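You operate a simulated robot arm through the tools that you are given. There is no shell and no other tool. Be economical: measure what you need, move in short steps, check, and stop when the job is done.

The job below is to be done with a simulated two-armed robot. You get a single attempt, and the scene is never put back.

TASK
Tip the crumbs from the green tray into the scrap pail, then hold the tray and wipe the smear off.
Fine: use the pink sponge; put tray and sponge back where they lay.

It is judged by the outcome, as a careful person would: the job done as asked, and still so three seconds after it is handed in. It fails if anything else is knocked over, pushed out of place, dropped, spilled or broken.

THE ROBOT
Two 7-joint arms with two-finger parallel grippers on one trunk, on a base that drives. Base frame: it is fixed to the floor where the robot stands at the start and does not move with it; the origin is under the middle of the robot, x ahead of it, y to its left, z up. Readings come in m, degrees, newtons and seconds.
The left shoulder is at the start at [0.07, 0.134, 1.201], the right one opposite. With the tool pointing down near the work surface each hand reaches from about 0.1 to 0.62 m from the robot's upright axis, wherever it stands, measured 20 degrees to its own side. Payload 1.57 kg a hand.
Tool frame (each hand has its own): the origin (TCP) lies between the finger pads and is the grasp point; the fingertips stand 0.03 m ahead of it; z points along the fingers, y is the line along which they close. The gripper opens to 0.08 m. The fingers are 0.017 m wide and 0.012 m thick; the gripper's body (0.04 by 0.082 m) begins 0.08 m behind the TCP.
Orientation is told as [roll, pitch, yaw] about the base's x, y, z axes, in that order, counted from this pose: with the fingers straight down and closing along the base's y, the tool's x points along the base's -x, its y along +y and its z along -z.

THE INTERFACE
- The arms move only by the tool servo_tool. It takes "left_plan", "right_plan" or both (then of equal length, played together; a hand with none holds still); each is a list of rows, each a list of 7 numbers: the shift along the tool's x, y, z in units of 250 mm (1.0 is 250 mm), then the turn, a rotation vector about the tool's x, y, z in units of 180 degrees (1.0 is 180 degrees), then the opening in per cent of the stroke, from 0 (shut) to 100 (fully open). In form: [[x, y, z, ax, ay, az, claw], ...]. A call has 1 to 20 rows; each row is the pose to reach, as a shift and turn from the pose commanded when the call began, along the tool's axes at that moment. A call with a number of a shift or a turn outside -1 to 1 is refused whole. A row lasts 0.2 s, in which the tool goes at most 0.05 m and 8.6 degrees; a call with a longer step from one row to the next is refused whole, and so is a gripper value outside its range. A pose out of reach is approached as far as the arm can. The call stops where the force on the tool passes 60 N (or 10 N more than at its start, if that is more) or the arm is blocked; 0.2 s more then pass. Each finger travels about 0.153 m/s and halts on what it meets, pressing with about 42 N; the grip force reading is that of the motor and also rises with nothing between the fingers. The clock runs only during rows and for 0.2 s after the last one: add rows that repeat a pose to give the fingers time. It gives the time, the measured TCP pose, the force on the tool (base axes), the opening and the grip force at its end, in the units of the frame above (readings bear some noise).
- Cameras (640 x 400 px; columns grow to the right, rows downward): "scene" is now at [0.1265, -0.0096, 1.426]; the picture's right is [-0.07, -1.00, 0.00], its down [-0.69, 0.05, -0.72] and it looks along [0.72, -0.05, -0.70] (base axes); focal length 295 px, centre (320, 200). "left" rides on the left gripper at [0.072, 0.007, -0.122] in its tool frame; the picture's right is [-0.09, 1.00, 0.00], its down [-0.84, -0.08, -0.54] and it looks along [-0.54, -0.05, 0.84] (tool axes); focal length 238 px, centre (320, 200). "right" rides on the right gripper at [0.072, -0.007, -0.122] in its tool frame; the picture's right is [0.09, 1.00, 0.00], its down [-0.84, 0.08, -0.54] and it looks along [-0.54, 0.05, 0.84] (tool axes); focal length 238 px, centre (320, 200). There is no depth. A picture from a camera that has moved, and an enlarged one, comes with that camera's place and axes in the base frame and with its lens. The place of the scene camera against the robot may be out by one fixed shift of up to 0.012 m in any direction.
- get_image(camera): a new picture of that camera. The clock stands still meanwhile.
- lift_body(by): slides the trunk up (or, below 0, down) by that many m; the arms and the scene camera ride with it, the base frame stays. It gives what a move gives, with no picture.
- roll_base(legs): drives the robot by 1 to 6 legs, each [ahead, left, turn to the left] in m, m and degrees, along the robot's own axes; the way and the turn of a leg run together, so that a leg with both is an arc; at most 1.5 m and 180 degrees a leg. The arms and the cameras ride along, it lands a little off, and it stops where it bumps. It gives what a move gives.
- head_to(pan, tilt): turns the head with the scene camera to pan (to the left, within 86 degrees either way) and tilt (down, from -29 to 69), counted from straight ahead of the robot. It gives what a move gives.
- inspect(camera, box): a new picture of the part [left, top, right, bottom] of that camera's present view, enlarged. The clock stands still meanwhile.
- close_job(): hands the job in; it is judged then, once.

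Go step by step. Nothing tells you exact positions but the pictures and the camera data: compare them with the known pose of the tool, close in by small moves and look again before you grip or let go. The budget is 120 turns and 88 pictures, counting those below and the enlarged ones. Unless the task says otherwise, let go and move clear before handing in, and close with one line.

The tools are called after "Emit:" by a JSON object that holds its "api" and its "payload". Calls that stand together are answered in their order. servo_tool: Moves the arms, as the interface text tells. Its arguments: {"type":"object","properties":{"left_plan":{"type":"array","items":{"type":"array","items":{"type":"number"}}},"right_plan":{"type":"array","items":{"type":"array","items":{"type":"number"}}}},"required":[]} The other tools are called the same way: lift_body (by) slides the trunk up or down; roll_base (legs) drives the base; head_to (pan, tilt) turns the head that bears the scene camera; get_image (camera) takes a picture; inspect (camera, box) takes an enlarged picture of a part of a camera's view; close_job () hands the job in.

At the start:

```text
time: 0.0
left_position: [0.4778, 0.1867, 1.1578]
left_tool_rot: [0.0, 0.0, 0.0]
left_wrist_force: [0.2, 0.4, 0.2]
left_width: 0.0802
left_grip_force: 0.1
right_position: [0.4047, -0.1955, 1.188]
right_tool_rot: [0.0, -0.1, 0.0]
right_wrist_force: [0.1, 0.1, 0.0]
right_width: 0.0798
right_grip_force: 0.0
trunk travel left (down, up): [-0.775, 0.165]
robot x, y, heading: [0.0014, -0.0012, -0.2]
head pan, tilt: [-4.0, 44.0]
```

scene: 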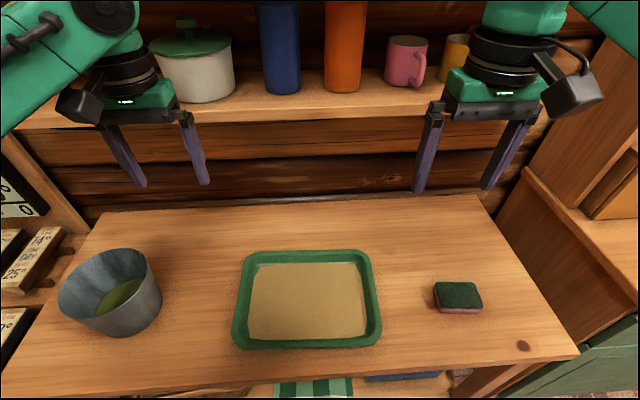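
right: 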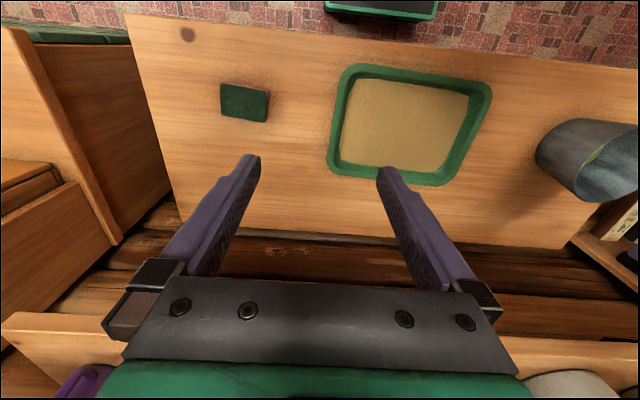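
left: 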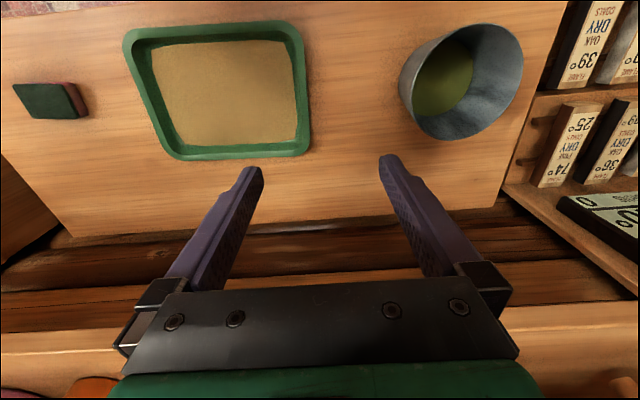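

The tray lies around (0.48, 0.00), the sponge near (0.45, -0.35) and the pail near (0.48, 0.44). I'll look closer at each of them first.

Emit:
{"api": "inspect", "payload": {"camera": "scene", "box": [220, 230, 400, 360]}}

Emit:
{"api": "inspect", "payload": {"camera": "scene", "box": [420, 265, 500, 325]}}

Emit:
{"api": "inspect", "payload": {"camera": "left", "box": [100, 0, 560, 200]}}

Emit:
{"api": "head_to", "payload": {"pan": 0, "tilt": 65}}

Emit:
{"api": "get_image", "payload": {"camera": "scene"}}

```text
3.08 times, centred on (310, 295) of scene
camera zoom: at [0.1265, -0.0096, 1.426], right [-0.07, -1.0, 0.0], down [-0.69, 0.05, -0.72], along [0.72, -0.05, -0.7], focal length 907 px, centre (351, -92)
```

zoom: 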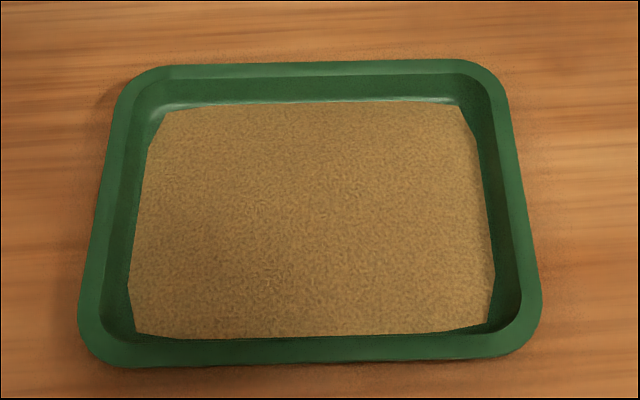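

```text
6.67 times, centred on (460, 295) of scene
camera zoom: at [0.1265, -0.0096, 1.426], right [-0.07, -1.0, 0.0], down [-0.69, 0.05, -0.72], along [0.72, -0.05, -0.7], focal length 1966 px, centre (-613, -433)
```

zoom: 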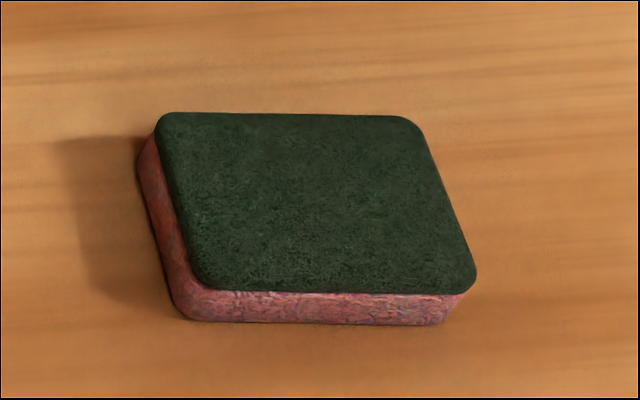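

```text
1.39 times, centred on (330, 100) of left
camera zoom: at [0.4063, 0.1933, 1.2793], right [0.09, 1.0, 0.0], down [0.84, -0.08, 0.54], along [0.54, -0.05, -0.84], focal length 332 px, centre (306, 339)
```

zoom: 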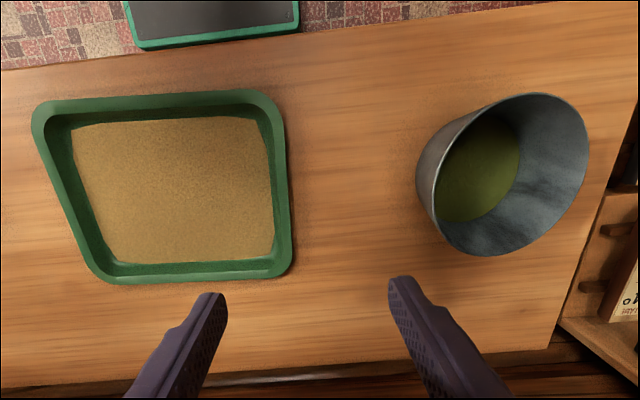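

```text
time: 0.8
left_position: [0.4781, 0.1868, 1.1577]
left_tool_rot: [0.0, 0.0, 0.1]
left_wrist_force: [0.5, 0.3, -0.1]
left_width: 0.0799
left_grip_force: 0.1
right_position: [0.4055, -0.1952, 1.1884]
right_tool_rot: [-0.1, 0.0, 0.0]
right_wrist_force: [0.7, -0.1, -0.4]
right_width: 0.0799
right_grip_force: 0.0
trunk travel left (down, up): [-0.775, 0.165]
robot x, y, heading: [-0.0005, 0.0048, -0.3]
head pan, tilt: [0.0, 65.0]
```

```text
81 pictures are left
camera scene: at [0.1054, -0.0038, 1.3997], right [0.0, -1.0, 0.0], down [-0.91, 0.0, -0.42], along [0.42, 0.0, -0.91], focal length 295 px, centre (320, 200)
```

scene: 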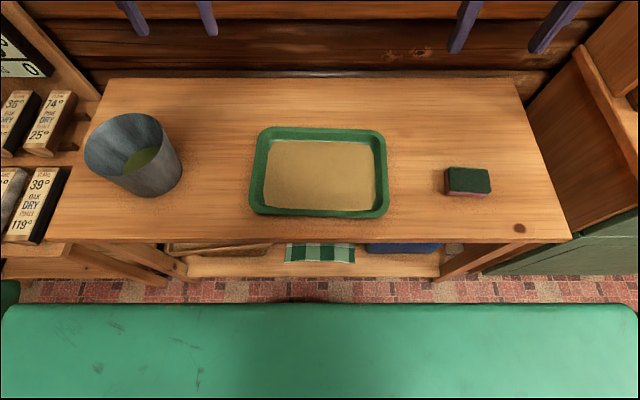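

The tan layer in the tray is the crumbs. The pail rim is at about (0.47, 0.41, 0.88) with a radius of about 0.09, narrower than the tray, so I'll pour over a corner with both hands on the short edges. First I bring both hands down over those edges.

Emit:
{"api": "servo_tool", "payload": {"left_plan": [[0, -0.027, 0.14, 0, 0, 0, 100], [0, -0.054, 0.28, 0, 0, 0, 100], [0, -0.081, 0.42, 0, 0, 0, 100], [0, -0.108, 0.56, 0, 0, 0, 100], [0, -0.136, 0.7, 0, 0, 0, 100], [0, -0.136, 0.8, 0, 0, 0, 100]], "right_plan": [[-0.06, 0.03, 0.15, 0, 0, 0, 100], [-0.12, 0.06, 0.3, 0, 0, 0, 100], [-0.18, 0.09, 0.45, 0, 0, 0, 100], [-0.24, 0.12, 0.6, 0, 0, 0, 100], [-0.3, 0.15, 0.76, 0, 0, 0, 100], [-0.3, 0.15, 0.92, 0, 0, 0, 100]]}}

Emit:
{"api": "get_image", "payload": {"camera": "left"}}

Emit:
{"api": "get_image", "payload": {"camera": "right"}}

```text
time: 2.2
left_position: [0.4776, 0.1533, 0.9573]
left_tool_rot: [0.0, 0.1, 0.0]
left_wrist_force: [-0.6, 0.8, 0.1]
left_width: 0.0801
left_grip_force: 0.1
right_position: [0.4793, -0.1582, 0.9575]
right_tool_rot: [0.0, 0.0, 0.0]
right_wrist_force: [-0.7, -1.0, -0.3]
right_width: 0.0801
right_grip_force: 0.2
trunk travel left (down, up): [-0.775, 0.165]
robot x, y, heading: [0.0034, -0.0013, -0.1]
head pan, tilt: [0.0, 65.0]
```

```text
80 pictures are left
camera left: at [0.4052, 0.1591, 1.0798], right [0.09, 1.0, 0.0], down [0.84, -0.08, 0.54], along [0.54, -0.05, -0.84], focal length 238 px, centre (320, 200)
```

left: 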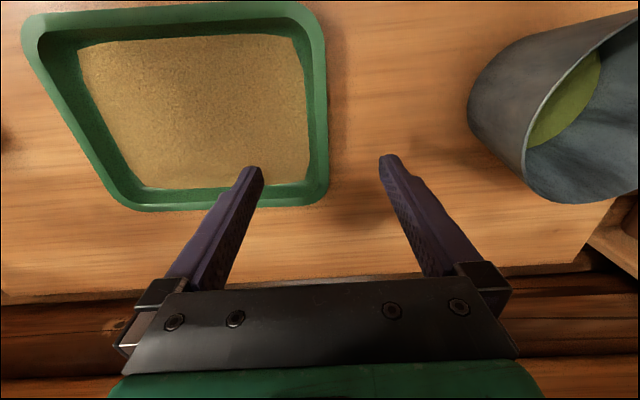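

```text
79 pictures are left
camera right: at [0.4065, -0.1636, 1.0796], right [-0.09, 1.0, 0.0], down [0.84, 0.08, 0.54], along [0.54, 0.05, -0.84], focal length 238 px, centre (320, 200)
```

right: 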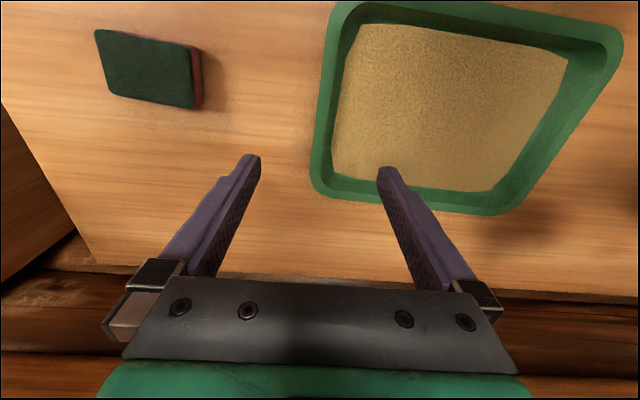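

Both hands are above the short edges. I'll zoom in on the rim profile before gripping.

Emit:
{"api": "inspect", "payload": {"camera": "left", "box": [220, 0, 360, 220]}}

Emit:
{"api": "inspect", "payload": {"camera": "right", "box": [290, 0, 430, 220]}}

```text
1.82 times, centred on (290, 110) of left
camera zoom: at [0.4052, 0.1591, 1.0798], right [0.09, 1.0, 0.0], down [0.84, -0.08, 0.54], along [0.54, -0.05, -0.84], focal length 433 px, centre (374, 364)
```

zoom: 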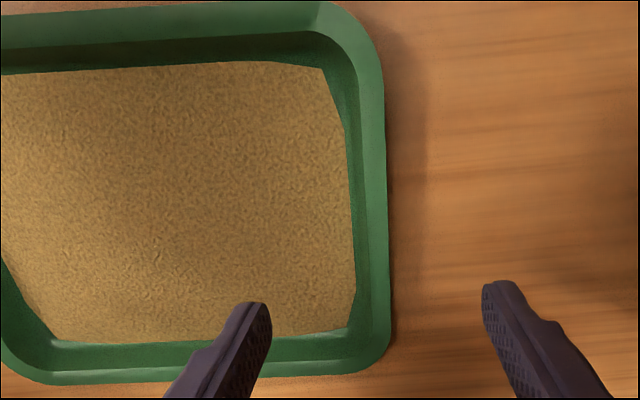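

```text
1.82 times, centred on (360, 110) of right
camera zoom: at [0.4065, -0.1636, 1.0796], right [-0.09, 1.0, 0.0], down [0.84, 0.08, 0.54], along [0.54, 0.05, -0.84], focal length 433 px, centre (247, 364)
```

zoom: 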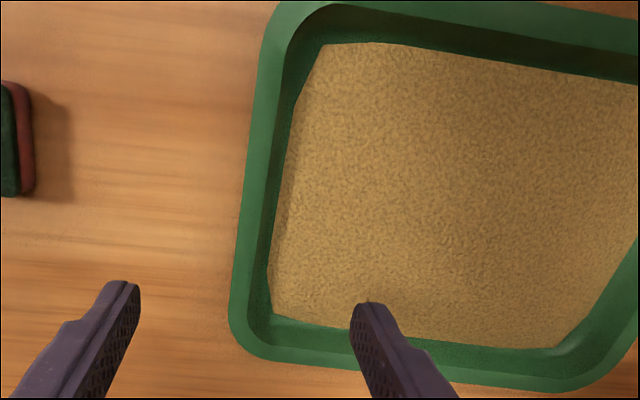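

The rim is about 16 mm wide, with centrelines near y = 0.153 and -0.155. I'll narrow the fingers and descend to a TCP height of about 0.80.

Emit:
{"api": "servo_tool", "payload": {"left_plan": [[-0.02, 0, 0.15, 0, 0, 0, 50], [-0.02, 0, 0.3, 0, 0, 0, 50], [-0.02, 0, 0.45, 0, 0, 0, 50], [-0.02, 0, 0.54, 0, 0, 0, 50], [-0.02, 0, 0.62, 0, 0, 0, 50]], "right_plan": [[-0.02, 0.012, 0.15, 0, 0, 0, 50], [-0.02, 0.012, 0.3, 0, 0, 0, 50], [-0.02, 0.012, 0.45, 0, 0, 0, 50], [-0.02, 0.012, 0.54, 0, 0, 0, 50], [-0.02, 0.012, 0.62, 0, 0, 0, 50]]}}

Emit:
{"api": "inspect", "payload": {"camera": "scene", "box": [220, 110, 420, 235]}}

Emit:
{"api": "get_image", "payload": {"camera": "left"}}

Emit:
{"api": "get_image", "payload": {"camera": "right"}}

```text
time: 3.4
left_position: [0.4844, 0.1548, 0.8017]
left_tool_rot: [0.0, 0.0, 0.0]
left_wrist_force: [0.8, -0.5, 0.0]
left_width: 0.0401
left_grip_force: 0.1
right_position: [0.4853, -0.1548, 0.8025]
right_tool_rot: [0.0, 0.0, 0.0]
right_wrist_force: [-0.4, -0.2, -1.2]
right_width: 0.0401
right_grip_force: 0.0
trunk travel left (down, up): [-0.775, 0.165]
robot x, y, heading: [-0.0039, 0.0017, -0.1]
head pan, tilt: [0.0, 65.0]
```

```text
3.20 times, centred on (320, 172) of scene
camera zoom: at [0.1056, -0.0039, 1.3996], right [0.0, -1.0, 0.0], down [-0.91, 0.0, -0.42], along [0.42, 0.0, -0.91], focal length 944 px, centre (320, 288)
```

zoom: 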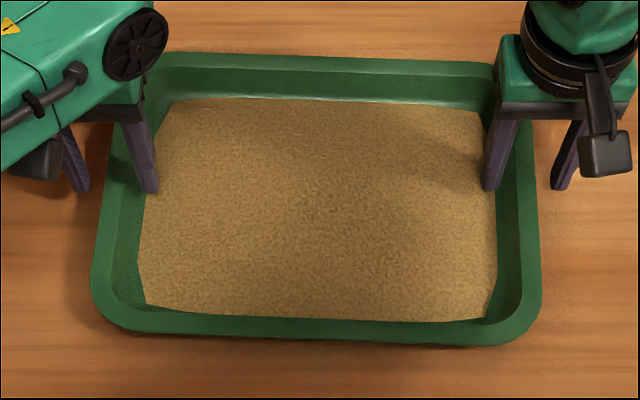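

```text
75 pictures are left
camera left: at [0.4128, 0.1604, 0.9231], right [0.09, 1.0, 0.0], down [0.84, -0.08, 0.54], along [0.54, -0.05, -0.84], focal length 238 px, centre (320, 200)
```

left: 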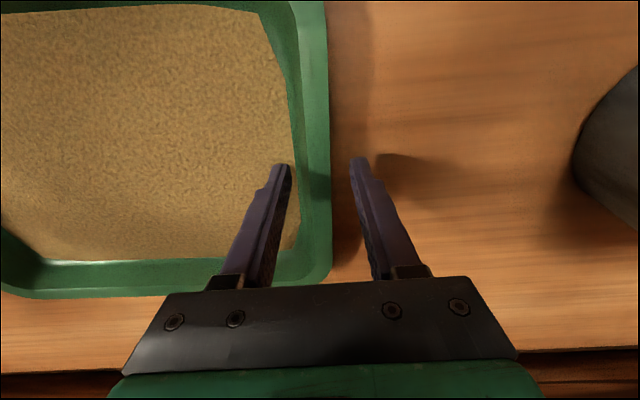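

```text
74 pictures are left
camera right: at [0.4125, -0.1602, 0.9257], right [-0.09, 1.0, 0.0], down [0.84, 0.08, 0.54], along [0.54, 0.05, -0.84], focal length 238 px, centre (320, 200)
```

right: 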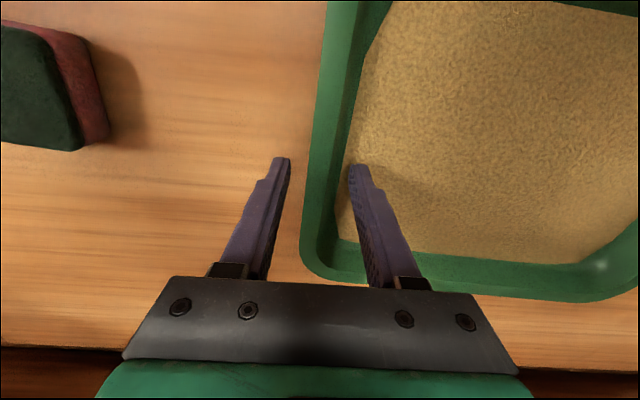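

Both grippers straddle the rim nicely. I'll lower a little further, watching the force.

Emit:
{"api": "servo_tool", "payload": {"left_plan": [[0, 0, 0.02, 0, 0, 0, 50], [0, 0, 0.04, 0, 0, 0, 50]], "right_plan": [[0, 0, 0.02, 0, 0, 0, 50], [0, 0, 0.04, 0, 0, 0, 50]]}}

Emit:
{"api": "inspect", "payload": {"camera": "left", "box": [240, 100, 400, 300]}}

```text
time: 4.0
left_position: [0.4835, 0.1538, 0.792]
left_tool_rot: [0.0, 0.1, 0.1]
left_wrist_force: [0.2, -0.8, 0.2]
left_width: 0.0403
left_grip_force: 0.1
right_position: [0.4855, -0.1548, 0.793]
right_tool_rot: [0.0, 0.0, 0.1]
right_wrist_force: [0.4, 0.4, -0.6]
right_width: 0.0401
right_grip_force: 0.1
trunk travel left (down, up): [-0.775, 0.165]
robot x, y, heading: [0.0026, -0.0004, -0.1]
head pan, tilt: [0.0, 65.0]
```

```text
2.00 times, centred on (320, 200) of left
camera zoom: at [0.4121, 0.1596, 0.9138], right [0.09, 1.0, 0.0], down [0.84, -0.08, 0.54], along [0.54, -0.05, -0.84], focal length 477 px, centre (320, 200)
```

zoom: 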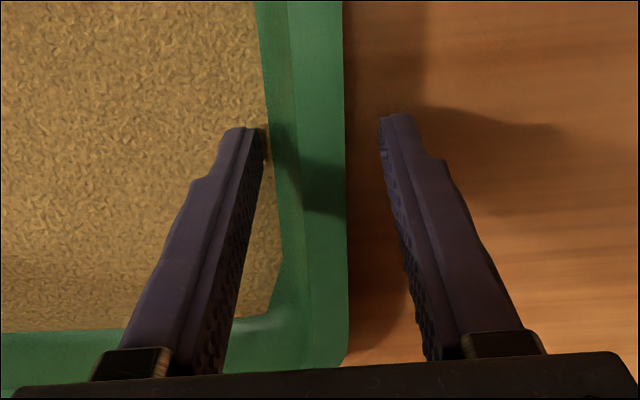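

The tips are at about 0.762, just at the crumb level. I'll go 4 mm lower and close both hands.

Emit:
{"api": "servo_tool", "payload": {"left_plan": [[0, 0, 0.016, 0, 0, 0, 50], [0, 0, 0.016, 0, 0, 0, 20], [0, 0, 0.016, 0, 0, 0, 0], [0, 0, 0.016, 0, 0, 0, 0], [0, 0, 0.016, 0, 0, 0, 0]], "right_plan": [[0, 0, 0.016, 0, 0, 0, 50], [0, 0, 0.016, 0, 0, 0, 20], [0, 0, 0.016, 0, 0, 0, 0], [0, 0, 0.016, 0, 0, 0, 0], [0, 0, 0.016, 0, 0, 0, 0]]}}

Emit:
{"api": "get_image", "payload": {"camera": "left"}}

Emit:
{"api": "inspect", "payload": {"camera": "scene", "box": [220, 110, 420, 235]}}

```text
time: 5.2
left_position: [0.4836, 0.1457, 0.7896]
left_tool_rot: [-1.0, 0.0, -0.4]
left_wrist_force: [-3.7, -43.4, 0.3]
left_width: 0.0086
left_grip_force: 26.7
right_position: [0.4849, -0.1463, 0.7902]
right_tool_rot: [1.0, 0.0, 0.4]
right_wrist_force: [3.1, 43.8, -0.2]
right_width: 0.0078
right_grip_force: 26.7
trunk travel left (down, up): [-0.775, 0.165]
robot x, y, heading: [0.0038, 0.0002, -0.2]
head pan, tilt: [0.0, 65.0]
```

```text
72 pictures are left
camera left: at [0.4116, 0.1545, 0.9101], right [0.1, 0.99, -0.02], down [0.84, -0.07, 0.54], along [0.54, -0.07, -0.84], focal length 238 px, centre (320, 200)
```

left: 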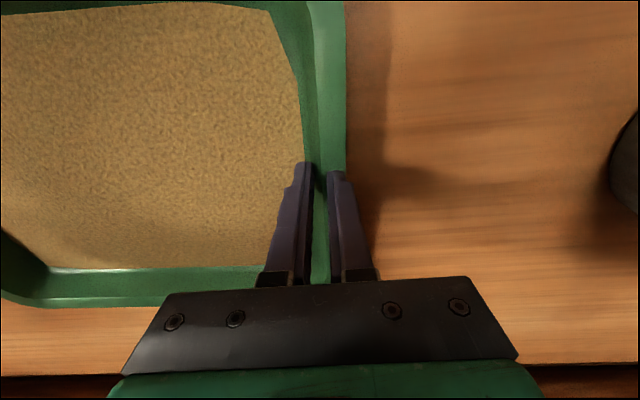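

```text
3.20 times, centred on (320, 172) of scene
camera zoom: at [0.1058, -0.0038, 1.3996], right [0.0, -1.0, 0.0], down [-0.91, 0.0, -0.42], along [0.42, 0.0, -0.91], focal length 944 px, centre (320, 288)
```

zoom: 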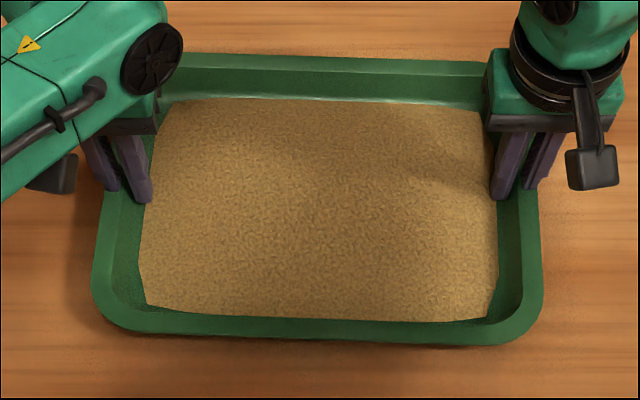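

Both hands grip; the wall sits about 8 mm further in than the commanded poses. I'll relax the hands inward, then lift 3 cm and look.

Emit:
{"api": "servo_tool", "payload": {"left_plan": [[0, -0.032, 0, 0, 0, 0, 0], [0, -0.032, 0, 0, 0, 0, 0], [0, -0.032, -0.04, 0, 0, 0, 0], [0, -0.032, -0.08, 0, 0, 0, 0], [0, -0.032, -0.12, 0, 0, 0, 0]], "right_plan": [[0, 0.032, 0, 0, 0, 0, 0], [0, 0.032, 0, 0, 0, 0, 0], [0, 0.032, -0.04, 0, 0, 0, 0], [0, 0.032, -0.08, 0, 0, 0, 0], [0, 0.032, -0.12, 0, 0, 0, 0]]}}

Emit:
{"api": "get_image", "payload": {"camera": "scene"}}

Emit:
{"api": "get_image", "payload": {"camera": "left"}}

```text
time: 6.4
left_position: [0.4827, 0.1448, 0.8191]
left_tool_rot: [0.0, 0.0, 0.0]
left_wrist_force: [-3.4, -16.5, -1.7]
left_width: 0.0083
left_grip_force: 27.2
right_position: [0.4857, -0.1467, 0.8193]
right_tool_rot: [0.0, 0.0, 0.0]
right_wrist_force: [2.5, 16.5, -1.0]
right_width: 0.0083
right_grip_force: 26.5
trunk travel left (down, up): [-0.775, 0.165]
robot x, y, heading: [-0.0031, 0.0006, 0.4]
head pan, tilt: [0.0, 65.0]
```

```text
70 pictures are left
camera scene: at [0.1057, -0.0039, 1.3996], right [0.0, -1.0, 0.0], down [-0.91, 0.0, -0.42], along [0.42, 0.0, -0.91], focal length 295 px, centre (320, 200)
```

scene: 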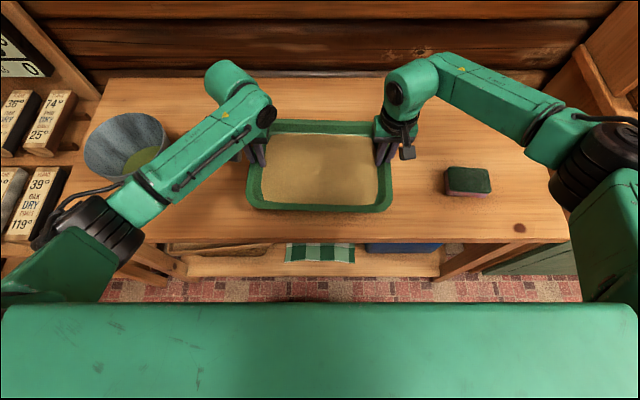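

```text
69 pictures are left
camera left: at [0.4105, 0.1512, 0.941], right [0.09, 1.0, 0.0], down [0.84, -0.08, 0.54], along [0.54, -0.05, -0.84], focal length 238 px, centre (320, 200)
```

left: 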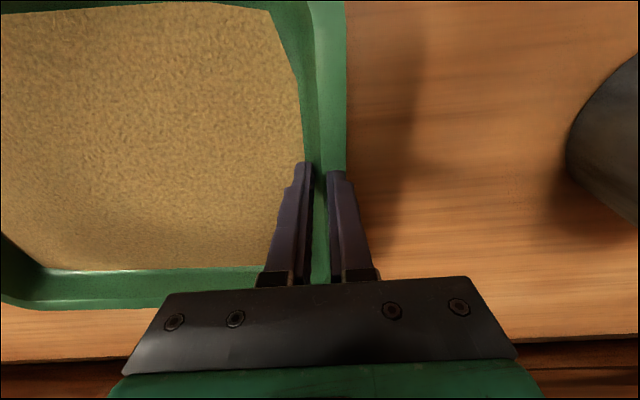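

The tray is up, light, and level. I'll carry it up to about 1.07 m before yawing and turning toward the pail.

Emit:
{"api": "servo_tool", "payload": {"left_plan": [[0, -0.01, -0.1, 0, 0, 0, 0], [0, -0.01, -0.2, 0, 0, 0, 0], [0, -0.01, -0.3, 0, 0, 0, 0], [0, -0.01, -0.4, 0, 0, 0, 0], [0, -0.01, -0.5, 0, 0, 0, 0], [0, -0.01, -0.6, 0, 0, 0, 0], [0, -0.01, -0.7, 0, 0, 0, 0], [0, -0.01, -0.8, 0, 0, 0, 0], [0, -0.01, -0.9, 0, 0, 0, 0], [0, -0.01, -1.0, 0, 0, 0, 0]], "right_plan": [[0, 0.01, -0.1, 0, 0, 0, 0], [0, 0.01, -0.2, 0, 0, 0, 0], [0, 0.01, -0.3, 0, 0, 0, 0], [0, 0.01, -0.4, 0, 0, 0, 0], [0, 0.01, -0.5, 0, 0, 0, 0], [0, 0.01, -0.6, 0, 0, 0, 0], [0, 0.01, -0.7, 0, 0, 0, 0], [0, 0.01, -0.8, 0, 0, 0, 0], [0, 0.01, -0.9, 0, 0, 0, 0], [0, 0.01, -1.0, 0, 0, 0, 0]]}}

Emit:
{"api": "get_image", "payload": {"camera": "scene"}}

```text
time: 8.6
left_position: [0.4822, 0.1441, 1.0699]
left_tool_rot: [0.3, 0.0, 0.2]
left_wrist_force: [-2.7, 32.6, -0.2]
left_width: 0.0086
left_grip_force: 27.4
right_position: [0.4843, -0.1467, 1.0695]
right_tool_rot: [-0.3, -0.1, -0.2]
right_wrist_force: [2.5, -31.5, -1.4]
right_width: 0.0081
right_grip_force: 26.7
trunk travel left (down, up): [-0.775, 0.165]
robot x, y, heading: [-0.002, 0.0009, -0.1]
head pan, tilt: [0.0, 65.0]
```

```text
68 pictures are left
camera scene: at [0.1048, -0.0038, 1.3996], right [0.0, -1.0, 0.0], down [-0.91, 0.0, -0.42], along [0.42, 0.0, -0.91], focal length 295 px, centre (320, 200)
```

scene: 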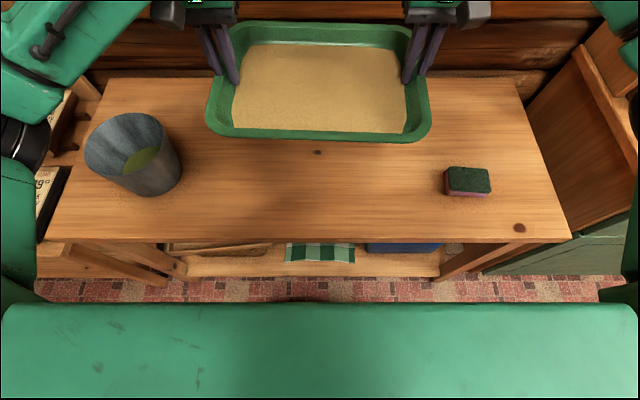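

Level and steady. Now I yaw the tray 40° in the air with both hands moving as one rigid body, so that its near-left corner points at the robot.

Emit:
{"api": "servo_tool", "payload": {"left_plan": [[0.0684, 0.0025, 0, 0, 0, -0.037, 0], [0.1359, -0.0094, 0, 0, 0, -0.0741, 0], [0.2015, -0.029, 0, 0, 0, -0.1111, 0], [0.2645, -0.0562, 0, 0, 0, -0.1481, 0], [0.3238, -0.0904, 0, 0, 0, -0.1852, 0], [0.3788, -0.1314, 0, 0, 0, -0.2222, 0]], "right_plan": [[-0.0684, -0.0025, 0, 0, 0, -0.037, 0], [-0.1359, 0.0094, 0, 0, 0, -0.0741, 0], [-0.2015, 0.029, 0, 0, 0, -0.1111, 0], [-0.2645, 0.0562, 0, 0, 0, -0.1481, 0], [-0.3238, 0.0904, 0, 0, 0, -0.1852, 0], [-0.3788, 0.1314, 0, 0, 0, -0.2222, 0]]}}

Emit:
{"api": "get_image", "payload": {"camera": "scene"}}

```text
time: 10.0
left_position: [0.3889, 0.1121, 1.0699]
left_tool_rot: [0.4, 0.0, 40.1]
left_wrist_force: [-17.9, 29.9, -1.4]
left_width: 0.0116
left_grip_force: 29.1
right_position: [0.5352, -0.1387, 1.0683]
right_tool_rot: [-0.4, -0.1, 19.8]
right_wrist_force: [18.3, -30.5, -2.2]
right_width: 0.01
right_grip_force: 27.6
right hand out of reach, approached as far as the arm can: row 4, 5, 6
trunk travel left (down, up): [-0.775, 0.165]
robot x, y, heading: [0.0004, 0.0008, -0.1]
head pan, tilt: [0.0, 65.0]
```

```text
67 pictures are left
camera scene: at [0.1057, -0.004, 1.3996], right [0.0, -1.0, 0.0], down [-0.91, 0.0, -0.42], along [0.42, 0.0, -0.91], focal length 295 px, centre (320, 200)
```

scene: 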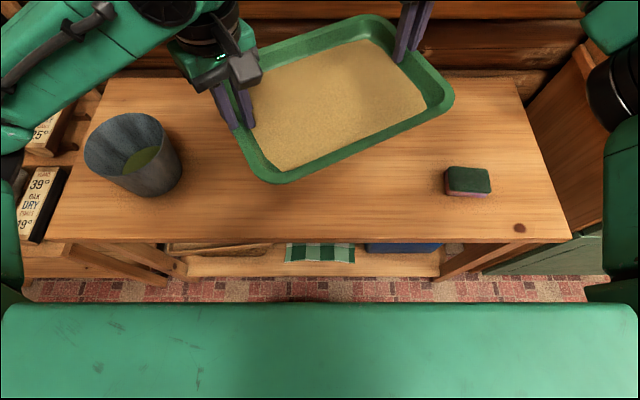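

The right wrist ran out of range at about 20° of yaw. I'll bring the left hand back so that both match at 20°.

Emit:
{"api": "servo_tool", "payload": {"left_plan": [[-0.0663, -0.0044, 0, 0, 0, 0.037, 0], [-0.1335, -0.0164, 0, 0, 0, 0.0741, 0], [-0.1997, -0.0365, 0, 0, 0, 0.1111, 0], [-0.1997, -0.0365, 0, 0, 0, 0.1111, 0]]}}

Emit:
{"api": "get_image", "payload": {"camera": "scene"}}

```text
time: 11.0
left_position: [0.4341, 0.1376, 1.0692]
left_tool_rot: [0.1, 0.0, 20.0]
left_wrist_force: [-9.6, 17.6, -0.8]
left_width: 0.0081
left_grip_force: 27.1
right_position: [0.5341, -0.1365, 1.0689]
right_tool_rot: [-0.1, 0.0, 20.0]
right_wrist_force: [9.5, -19.7, -0.9]
right_width: 0.0085
right_grip_force: 26.9
trunk travel left (down, up): [-0.775, 0.165]
robot x, y, heading: [-0.0014, 0.0023, 0.2]
head pan, tilt: [0.0, 65.0]
```

```text
66 pictures are left
camera scene: at [0.1056, -0.0037, 1.3996], right [0.0, -1.0, 0.0], down [-0.91, 0.0, -0.42], along [0.42, 0.0, -0.91], focal length 295 px, centre (320, 200)
```

scene: 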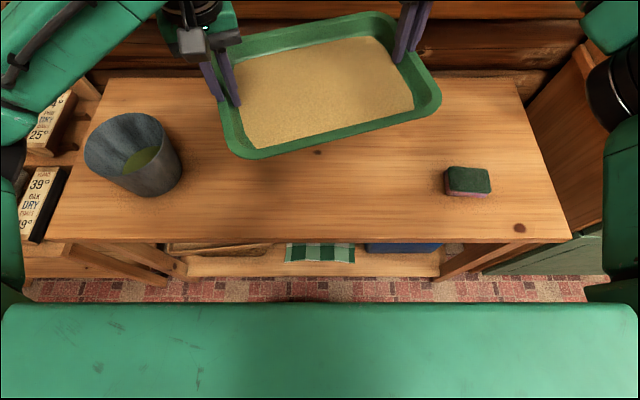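

Both hands agree again. The pour needs the pail closer in front of the robot, so I check for free space on the left before driving.

Emit:
{"api": "head_to", "payload": {"pan": 50, "tilt": 50}}

Emit:
{"api": "get_image", "payload": {"camera": "scene"}}

Emit:
{"api": "head_to", "payload": {"pan": 80, "tilt": 60}}

Emit:
{"api": "get_image", "payload": {"camera": "scene"}}

```text
time: 12.2
left_position: [0.4344, 0.1368, 1.0675]
left_tool_rot: [0.2, 0.0, 20.2]
left_wrist_force: [-10.1, 15.8, -1.6]
left_width: 0.0085
left_grip_force: 27.1
right_position: [0.5354, -0.1373, 1.0696]
right_tool_rot: [0.0, 0.0, 20.0]
right_wrist_force: [9.2, -15.6, -1.5]
right_width: 0.0082
right_grip_force: 27.5
trunk travel left (down, up): [-0.775, 0.165]
robot x, y, heading: [0.0028, -0.0026, -0.2]
head pan, tilt: [50.0, 50.0]
```

```text
65 pictures are left
camera scene: at [0.0947, 0.0551, 1.4177], right [0.77, -0.64, 0.0], down [-0.49, -0.59, -0.64], along [0.41, 0.49, -0.77], focal length 295 px, centre (320, 200)
```

scene: 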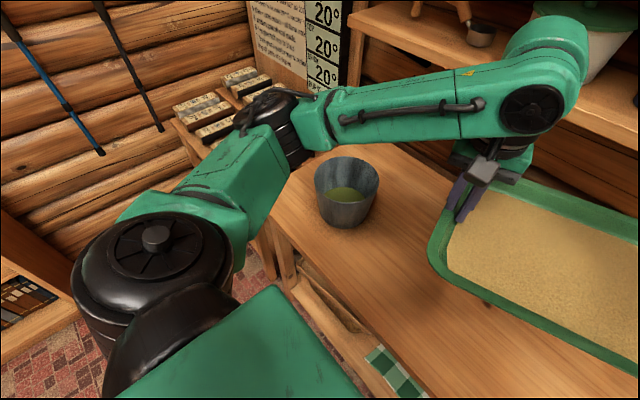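

```text
time: 13.2
left_position: [0.4351, 0.1368, 1.068]
left_tool_rot: [0.2, 0.2, 20.1]
left_wrist_force: [-9.7, 15.9, -1.0]
left_width: 0.0083
left_grip_force: 27.1
right_position: [0.5349, -0.1355, 1.0695]
right_tool_rot: [0.0, -0.1, 20.1]
right_wrist_force: [9.2, -16.0, -0.3]
right_width: 0.008
right_grip_force: 26.9
trunk travel left (down, up): [-0.775, 0.165]
robot x, y, heading: [-0.004, 0.0039, -0.1]
head pan, tilt: [80.0, 60.0]
```

```text
64 pictures are left
camera scene: at [0.0568, 0.0618, 1.4052], right [0.98, -0.17, 0.0], down [-0.15, -0.85, -0.5], along [0.09, 0.49, -0.87], focal length 295 px, centre (320, 200)
```

scene: 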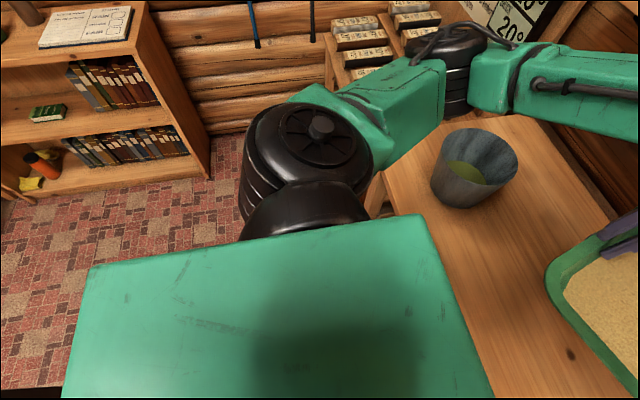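

There is open floor to the left, and the elbow passes well above the rack. I raise the trunk a bit, then slide left and turn 20° so the pail ends up straight ahead.

Emit:
{"api": "lift_body", "payload": {"by": 0.08}}

Emit:
{"api": "roll_base", "payload": {"legs": [[0, 0.24, 0], [0, 0, 20]]}}

Emit:
{"api": "head_to", "payload": {"pan": 0, "tilt": 60}}

Emit:
{"api": "get_image", "payload": {"camera": "scene"}}

```text
time: 14.3
left_position: [0.4345, 0.1381, 1.1483]
left_tool_rot: [0.1, 0.1, 20.1]
left_wrist_force: [-10.4, 15.8, -0.7]
left_width: 0.0085
left_grip_force: 27.3
right_position: [0.5347, -0.1374, 1.1496]
right_tool_rot: [0.1, 0.0, 20.0]
right_wrist_force: [9.3, -16.6, -1.3]
right_width: 0.0079
right_grip_force: 27.0
trunk travel left (down, up): [-0.855, 0.085]
robot x, y, heading: [-0.0046, -0.0009, 0.0]
head pan, tilt: [80.0, 60.0]
```

```text
time: 17.2
left_position: [0.3624, 0.5173, 1.1488]
left_tool_rot: [0.0, 0.0, 39.9]
left_wrist_force: [-14.1, 11.8, -1.9]
left_width: 0.0083
left_grip_force: 27.4
right_position: [0.5513, 0.2939, 1.1487]
right_tool_rot: [0.0, 0.1, 39.7]
right_wrist_force: [14.2, -11.4, -1.2]
right_width: 0.0079
right_grip_force: 27.3
trunk travel left (down, up): [-0.855, 0.085]
robot x, y, heading: [-0.004, 0.2397, 20.0]
head pan, tilt: [80.0, 60.0]
```

```text
time: 18.7
left_position: [0.3626, 0.5181, 1.1485]
left_tool_rot: [0.0, 0.0, 40.0]
left_wrist_force: [-5.2, 0.5, -1.2]
left_width: 0.0081
left_grip_force: 27.3
right_position: [0.5498, 0.2942, 1.1494]
right_tool_rot: [0.0, -0.1, 39.7]
right_wrist_force: [4.5, -0.7, -0.9]
right_width: 0.0078
right_grip_force: 27.2
trunk travel left (down, up): [-0.855, 0.085]
robot x, y, heading: [0.0003, 0.2431, 19.5]
head pan, tilt: [0.0, 60.0]
```

```text
63 pictures are left
camera scene: at [0.105, 0.2781, 1.4851], right [0.34, -0.94, 0.0], down [-0.81, -0.29, -0.5], along [0.47, 0.17, -0.87], focal length 295 px, centre (320, 200)
```

scene: 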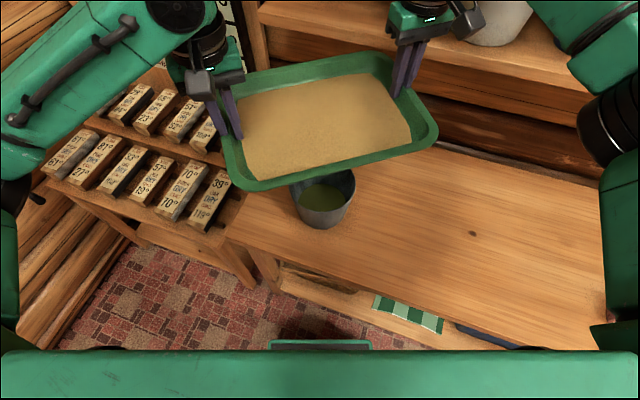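

The tray hangs right above the pail with the robot turned 20°. I now start a small tilt (8° so far) while sliding the tray outward, so its low corner will hang over the pail. I'll do half of it and check for reach.

Emit:
{"api": "servo_tool", "payload": {"left_plan": [[-0.0891, -0.1071, 0.1059, 0.0105, -0.0105, 0, 0], [-0.1789, -0.2149, 0.2117, 0.021, -0.021, 0, 0], [-0.2692, -0.3232, 0.3174, 0.0314, -0.0314, 0, 0]], "right_plan": [[-0.0885, -0.1065, 0.0675, 0.0105, -0.0105, 0, 0], [-0.1763, -0.2123, 0.1351, 0.021, -0.021, 0, 0], [-0.2636, -0.3176, 0.2028, 0.0314, -0.0314, 0, 0]]}}

Emit:
{"api": "get_image", "payload": {"camera": "scene"}}

```text
time: 19.3
left_position: [0.4216, 0.5149, 1.0991]
left_tool_rot: [-1.3, -3.1, 40.7]
left_wrist_force: [-8.9, 6.7, -1.0]
left_width: 0.0115
left_grip_force: 29.0
right_position: [0.5727, 0.2661, 1.113]
right_tool_rot: [-3.5, -2.0, 38.4]
right_wrist_force: [10.1, -8.0, -1.5]
right_width: 0.0098
right_grip_force: 27.6
right hand out of reach, approached as far as the arm can: row 1, 2
trunk travel left (down, up): [-0.855, 0.085]
robot x, y, heading: [-0.0002, 0.246, 19.8]
head pan, tilt: [0.0, 60.0]
stopped in row 2 (right hand): the force on the tool passed its limit (the readings are from after the stop); the commanded pose is now the measured one
```

```text
62 pictures are left
camera scene: at [0.1081, 0.2766, 1.4849], right [0.34, -0.94, 0.0], down [-0.82, -0.29, -0.5], along [0.47, 0.17, -0.87], focal length 295 px, centre (320, 200)
```

scene: 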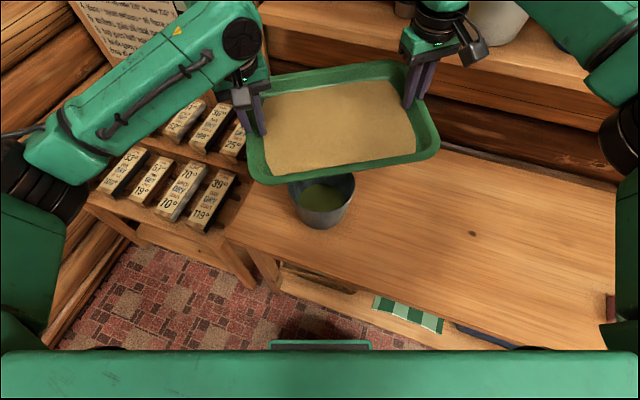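

The right wrist is at its limit with the tray yawed that far out. I'll bring the tray back in with zero yaw relative to the robot, and later tilt it diagonally instead, which needs less reach.

Emit:
{"api": "servo_tool", "payload": {"left_plan": [[0.005, 0.04, -0.002, -0.001, 0.0046, 0.0288, 0], [0.01, 0.08, -0.004, -0.002, 0.0092, 0.0575, 0], [0.015, 0.12, -0.006, -0.003, 0.0139, 0.0863, 0], [0.02, 0.16, -0.008, -0.0041, 0.0185, 0.115, 0], [0.02, 0.16, -0.008, -0.0041, 0.0185, 0.115, 0]], "right_plan": [[0.062, 0.052, 0.008, -0.0044, 0.0036, 0.0256, 0], [0.125, 0.104, 0.016, -0.0088, 0.0071, 0.0511, 0], [0.187, 0.156, 0.023, -0.0133, 0.0107, 0.0767, 0], [0.249, 0.208, 0.031, -0.0177, 0.0142, 0.1022, 0], [0.249, 0.208, 0.031, -0.0177, 0.0142, 0.1022, 0]]}}

Emit:
{"api": "get_image", "payload": {"camera": "scene"}}

```text
time: 20.5
left_position: [0.3897, 0.5424, 1.1009]
left_tool_rot: [-0.1, 0.0, 20.1]
left_wrist_force: [-11.3, 25.4, -0.6]
left_width: 0.0083
left_grip_force: 27.1
right_position: [0.491, 0.2695, 1.1009]
right_tool_rot: [0.0, 0.0, 20.1]
right_wrist_force: [11.8, -25.1, -1.7]
right_width: 0.0076
right_grip_force: 26.9
trunk travel left (down, up): [-0.855, 0.085]
robot x, y, heading: [-0.0025, 0.2432, 20.0]
head pan, tilt: [0.0, 60.0]
```

```text
61 pictures are left
camera scene: at [0.1056, 0.2778, 1.4851], right [0.34, -0.94, 0.0], down [-0.82, -0.29, -0.5], along [0.47, 0.17, -0.87], focal length 295 px, centre (320, 200)
```

scene: 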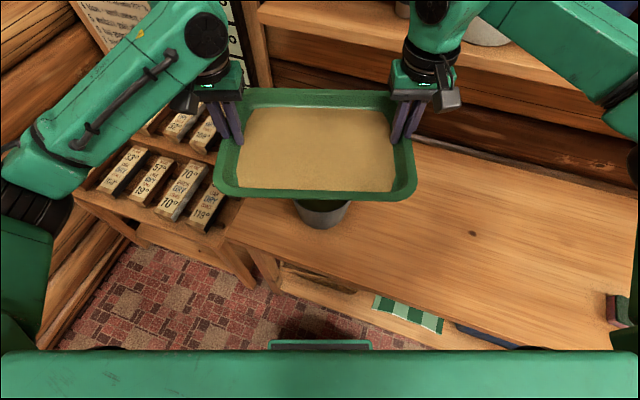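

Consistent and level again. I raise the trunk for more reach, then tilt diagonally by 16° while moving outward and to the right, keeping the low corner on the pail side.

Emit:
{"api": "lift_body", "payload": {"by": 0.08}}

Emit:
{"api": "servo_tool", "payload": {"left_plan": [[-0.0627, -0.0956, 0.1174, 0.0149, -0.0165, 0, 0], [-0.1268, -0.1976, 0.2347, 0.0297, -0.033, 0, 0], [-0.1924, -0.3007, 0.3517, 0.0446, -0.0495, 0, 0], [-0.2593, -0.4052, 0.4683, 0.0595, -0.066, 0, 0]], "right_plan": [[-0.0613, -0.1044, 0.0626, 0.0149, -0.0165, 0, 0], [-0.1212, -0.2024, 0.1253, 0.0297, -0.033, 0, 0], [-0.1796, -0.2993, 0.1883, 0.0446, -0.0495, 0, 0], [-0.2367, -0.3948, 0.2517, 0.0595, -0.066, 0, 0]]}}

Emit:
{"api": "get_image", "payload": {"camera": "scene"}}

```text
time: 21.7
left_position: [0.3873, 0.5416, 1.1815]
left_tool_rot: [-0.1, 0.0, 20.1]
left_wrist_force: [-13.8, 27.3, -1.2]
left_width: 0.0079
left_grip_force: 26.8
right_position: [0.4914, 0.2692, 1.181]
right_tool_rot: [-0.1, 0.0, 20.2]
right_wrist_force: [13.6, -26.5, -1.6]
right_width: 0.0079
right_grip_force: 27.0
trunk travel left (down, up): [-0.935, 0.005]
robot x, y, heading: [-0.0013, 0.2413, 19.7]
head pan, tilt: [0.0, 60.0]
```

```text
time: 22.7
left_position: [0.4743, 0.4724, 1.0681]
left_tool_rot: [-11.2, -12.3, 21.3]
left_wrist_force: [-11.6, 16.6, -7.3]
left_width: 0.0087
left_grip_force: 27.3
right_position: [0.568, 0.2019, 1.1239]
right_tool_rot: [-11.2, -12.3, 21.6]
right_wrist_force: [-17.8, -13.0, 5.0]
right_width: 0.009
right_grip_force: 27.6
trunk travel left (down, up): [-0.935, 0.005]
robot x, y, heading: [0.0037, 0.2413, 20.1]
head pan, tilt: [0.0, 60.0]
```

```text
60 pictures are left
camera scene: at [0.089, 0.2826, 1.5661], right [0.34, -0.94, 0.01], down [-0.81, -0.3, -0.51], along [0.48, 0.17, -0.86], focal length 295 px, centre (320, 200)
```

scene: 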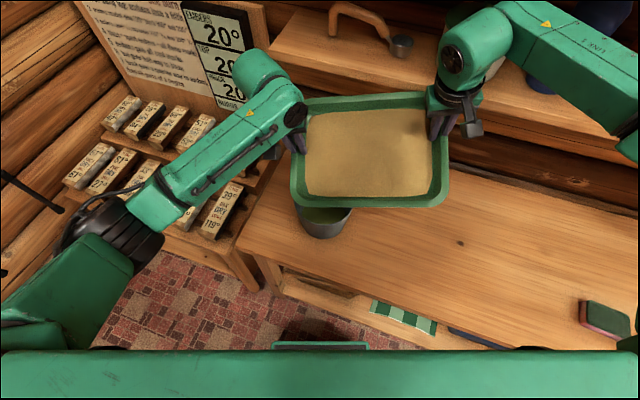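

The forces on the right hand look unbalanced, as if something is touched near the wall shelf. I'll look closer before going on.

Emit:
{"api": "inspect", "payload": {"camera": "scene", "box": [320, 0, 640, 200]}}

Emit:
{"api": "get_image", "payload": {"camera": "right"}}

Emit:
{"api": "get_image", "payload": {"camera": "left"}}

Emit:
{"api": "head_to", "payload": {"pan": -10, "tilt": 30}}

Emit:
{"api": "get_image", "payload": {"camera": "scene"}}

```text
2.00 times, centred on (480, 100) of scene
camera zoom: at [0.089, 0.2826, 1.5661], right [0.34, -0.94, 0.01], down [-0.81, -0.3, -0.51], along [0.48, 0.17, -0.86], focal length 590 px, centre (0, 400)
```

zoom: 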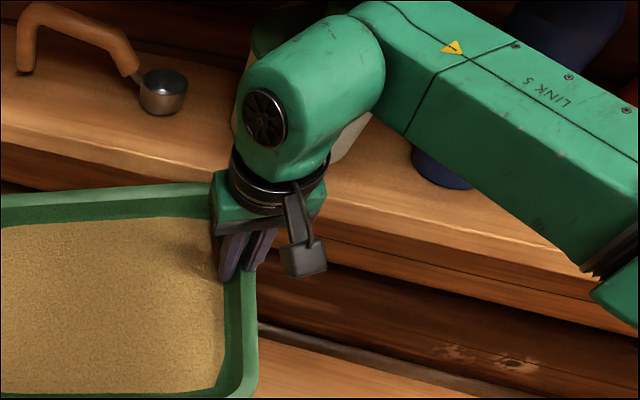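

```text
58 pictures are left
camera right: at [0.4716, 0.1826, 1.227], right [-0.4, 0.89, -0.21], down [0.59, 0.43, 0.68], along [0.7, 0.15, -0.7], focal length 238 px, centre (320, 200)
```

right: 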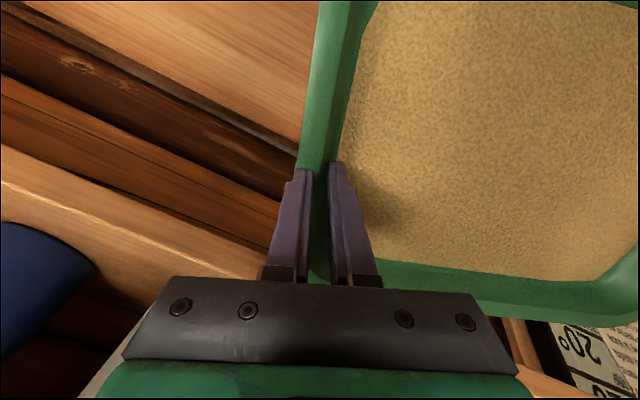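

```text
57 pictures are left
camera left: at [0.3745, 0.4659, 1.168], right [-0.23, 0.96, -0.17], down [0.64, 0.28, 0.71], along [0.73, 0.06, -0.68], focal length 238 px, centre (320, 200)
```

left: 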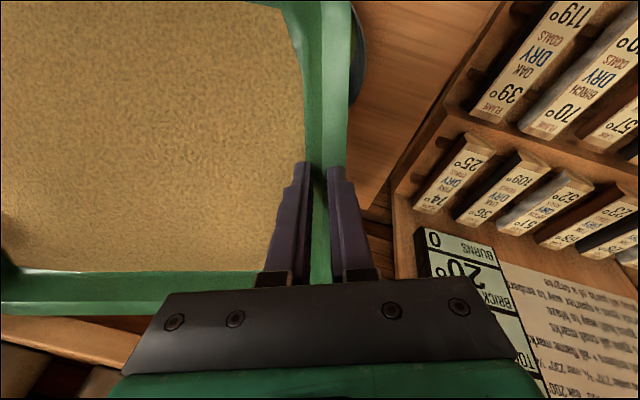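

```text
time: 23.7
left_position: [0.4791, 0.4709, 1.0667]
left_tool_rot: [-11.2, -12.2, 21.4]
left_wrist_force: [-14.3, 20.6, -9.2]
left_width: 0.0088
left_grip_force: 27.2
right_position: [0.5731, 0.1991, 1.121]
right_tool_rot: [-11.2, -12.1, 21.3]
right_wrist_force: [-13.3, -14.8, -3.7]
right_width: 0.0091
right_grip_force: 27.4
trunk travel left (down, up): [-0.935, 0.005]
robot x, y, heading: [0.0014, 0.2397, 19.5]
head pan, tilt: [-10.0, 30.0]
```

```text
56 pictures are left
camera scene: at [0.1222, 0.2737, 1.6078], right [0.17, -0.99, 0.0], down [-0.49, -0.09, -0.87], along [0.86, 0.15, -0.5], focal length 295 px, centre (320, 200)
```

scene: 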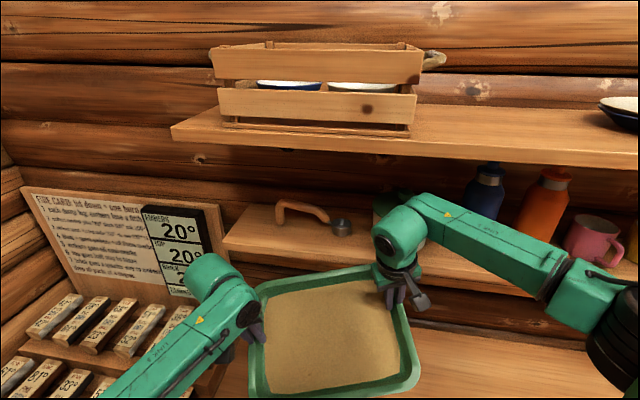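

I find nothing near the tray or the arms (the shelf front is at about x = 0.85). I'll let everything settle for a second and read the forces again.

Emit:
{"api": "servo_tool", "payload": {"right_plan": [[0, 0, 0, 0, 0, 0, 0], [0, 0, 0, 0, 0, 0, 0], [0, 0, 0, 0, 0, 0, 0], [0, 0, 0, 0, 0, 0, 0], [0, 0, 0, 0, 0, 0, 0]]}}

Emit:
{"api": "get_image", "payload": {"camera": "scene"}}

```text
time: 24.9
left_position: [0.479, 0.4712, 1.067]
left_tool_rot: [-11.1, -12.1, 21.4]
left_wrist_force: [-14.4, 22.3, -9.3]
left_width: 0.0084
left_grip_force: 27.2
right_position: [0.5732, 0.1994, 1.1206]
right_tool_rot: [-11.0, -12.1, 21.4]
right_wrist_force: [-13.7, -15.6, -3.8]
right_width: 0.0093
right_grip_force: 27.7
trunk travel left (down, up): [-0.935, 0.005]
robot x, y, heading: [0.0021, 0.2427, 20.0]
head pan, tilt: [-10.0, 30.0]
```

```text
55 pictures are left
camera scene: at [0.1223, 0.2733, 1.6079], right [0.17, -0.99, 0.0], down [-0.49, -0.09, -0.87], along [0.86, 0.15, -0.5], focal length 295 px, centre (320, 200)
```

scene: 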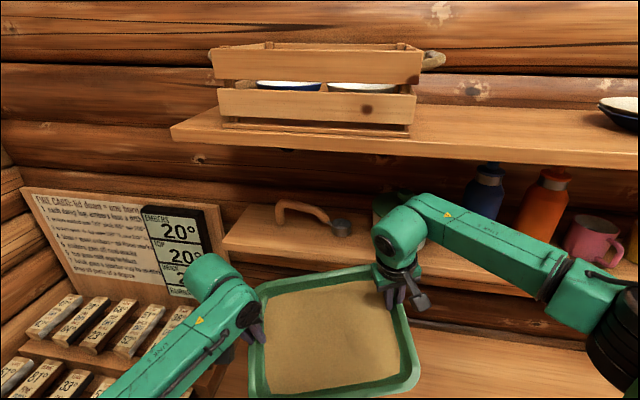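

The push (about 28 N toward the robot) persists, so the tray probably touches the shelf edge, which may be nearer than I thought. I back the base off by 5 cm and compare.

Emit:
{"api": "roll_base", "payload": {"legs": [[-0.05, 0, 0]]}}

Emit:
{"api": "get_image", "payload": {"camera": "scene"}}

Emit:
{"api": "get_image", "payload": {"camera": "right"}}

```text
time: 25.8
left_position: [0.4467, 0.4551, 1.0603]
left_tool_rot: [-11.0, -11.3, 21.2]
left_wrist_force: [-9.9, 19.0, -7.7]
left_width: 0.0087
left_grip_force: 27.4
right_position: [0.5429, 0.1833, 1.1139]
right_tool_rot: [-11.0, -11.5, 21.4]
right_wrist_force: [11.4, -19.2, 4.8]
right_width: 0.0091
right_grip_force: 27.5
trunk travel left (down, up): [-0.935, 0.005]
robot x, y, heading: [-0.0459, 0.2225, 19.8]
head pan, tilt: [-10.0, 30.0]
```

```text
54 pictures are left
camera scene: at [0.0965, 0.2585, 1.6059], right [0.17, -0.99, 0.0], down [-0.5, -0.09, -0.86], along [0.85, 0.15, -0.51], focal length 295 px, centre (320, 200)
```

scene: 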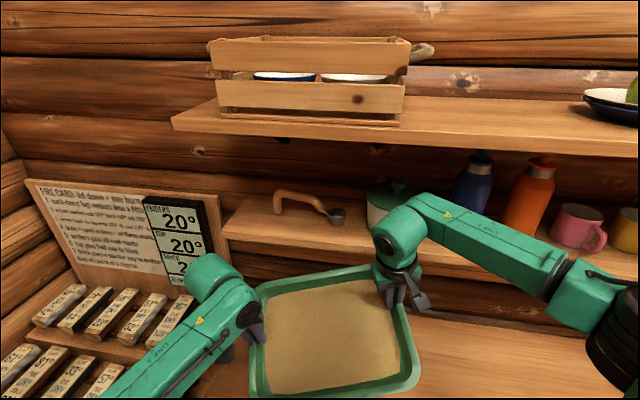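

```text
53 pictures are left
camera right: at [0.447, 0.1648, 1.2184], right [-0.4, 0.89, -0.2], down [0.6, 0.43, 0.67], along [0.69, 0.15, -0.71], focal length 238 px, centre (320, 200)
```

right: 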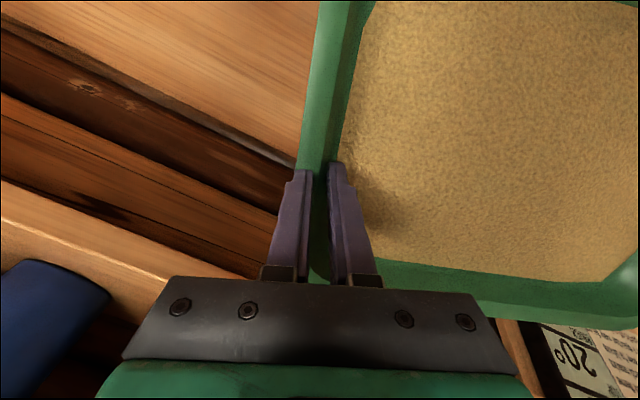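

The forces balance now, so the shelf front is really at about x = 0.65 and the tray edge had touched it. Nothing on the shelf has moved. I'll pour along the table (+y) instead: back off, turn to about -20°, then slide left so the tray comes to the pail from its right.

Emit:
{"api": "roll_base", "payload": {"legs": [[-0.04, 0, 0], [0, 0, -40]]}}

Emit:
{"api": "head_to", "payload": {"pan": 10, "tilt": 50}}

Emit:
{"api": "get_image", "payload": {"camera": "scene"}}

```text
time: 28.5
left_position: [0.4353, 0.0759, 1.0641]
left_tool_rot: [-11.0, -11.8, -18.5]
left_wrist_force: [-1.6, 3.8, -3.4]
left_width: 0.0086
left_grip_force: 26.9
right_position: [0.3349, -0.1933, 1.1183]
right_tool_rot: [-10.9, -12.0, -18.5]
right_wrist_force: [2.0, -3.1, 0.9]
right_width: 0.0088
right_grip_force: 27.8
trunk travel left (down, up): [-0.935, 0.005]
robot x, y, heading: [-0.0851, 0.2118, -19.9]
head pan, tilt: [-10.0, 30.0]
```

```text
time: 29.4
left_position: [0.4334, 0.074, 1.0633]
left_tool_rot: [-11.0, -11.8, -18.5]
left_wrist_force: [-2.2, 2.0, -2.6]
left_width: 0.0083
left_grip_force: 27.3
right_position: [0.3335, -0.1951, 1.1165]
right_tool_rot: [-10.8, -12.2, -18.5]
right_wrist_force: [2.2, -1.5, 0.2]
right_width: 0.0087
right_grip_force: 27.4
trunk travel left (down, up): [-0.935, 0.005]
robot x, y, heading: [-0.0807, 0.2135, -19.8]
head pan, tilt: [10.0, 50.0]
```

```text
52 pictures are left
camera scene: at [0.0343, 0.177, 1.5778], right [-0.17, -0.98, 0.0], down [-0.75, 0.13, -0.64], along [0.63, -0.11, -0.77], focal length 295 px, centre (320, 200)
```

scene: 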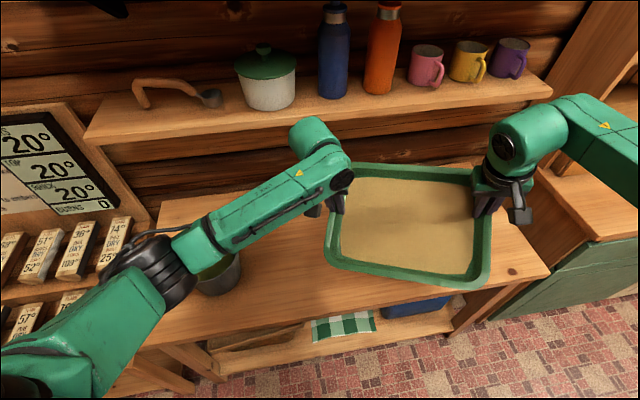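

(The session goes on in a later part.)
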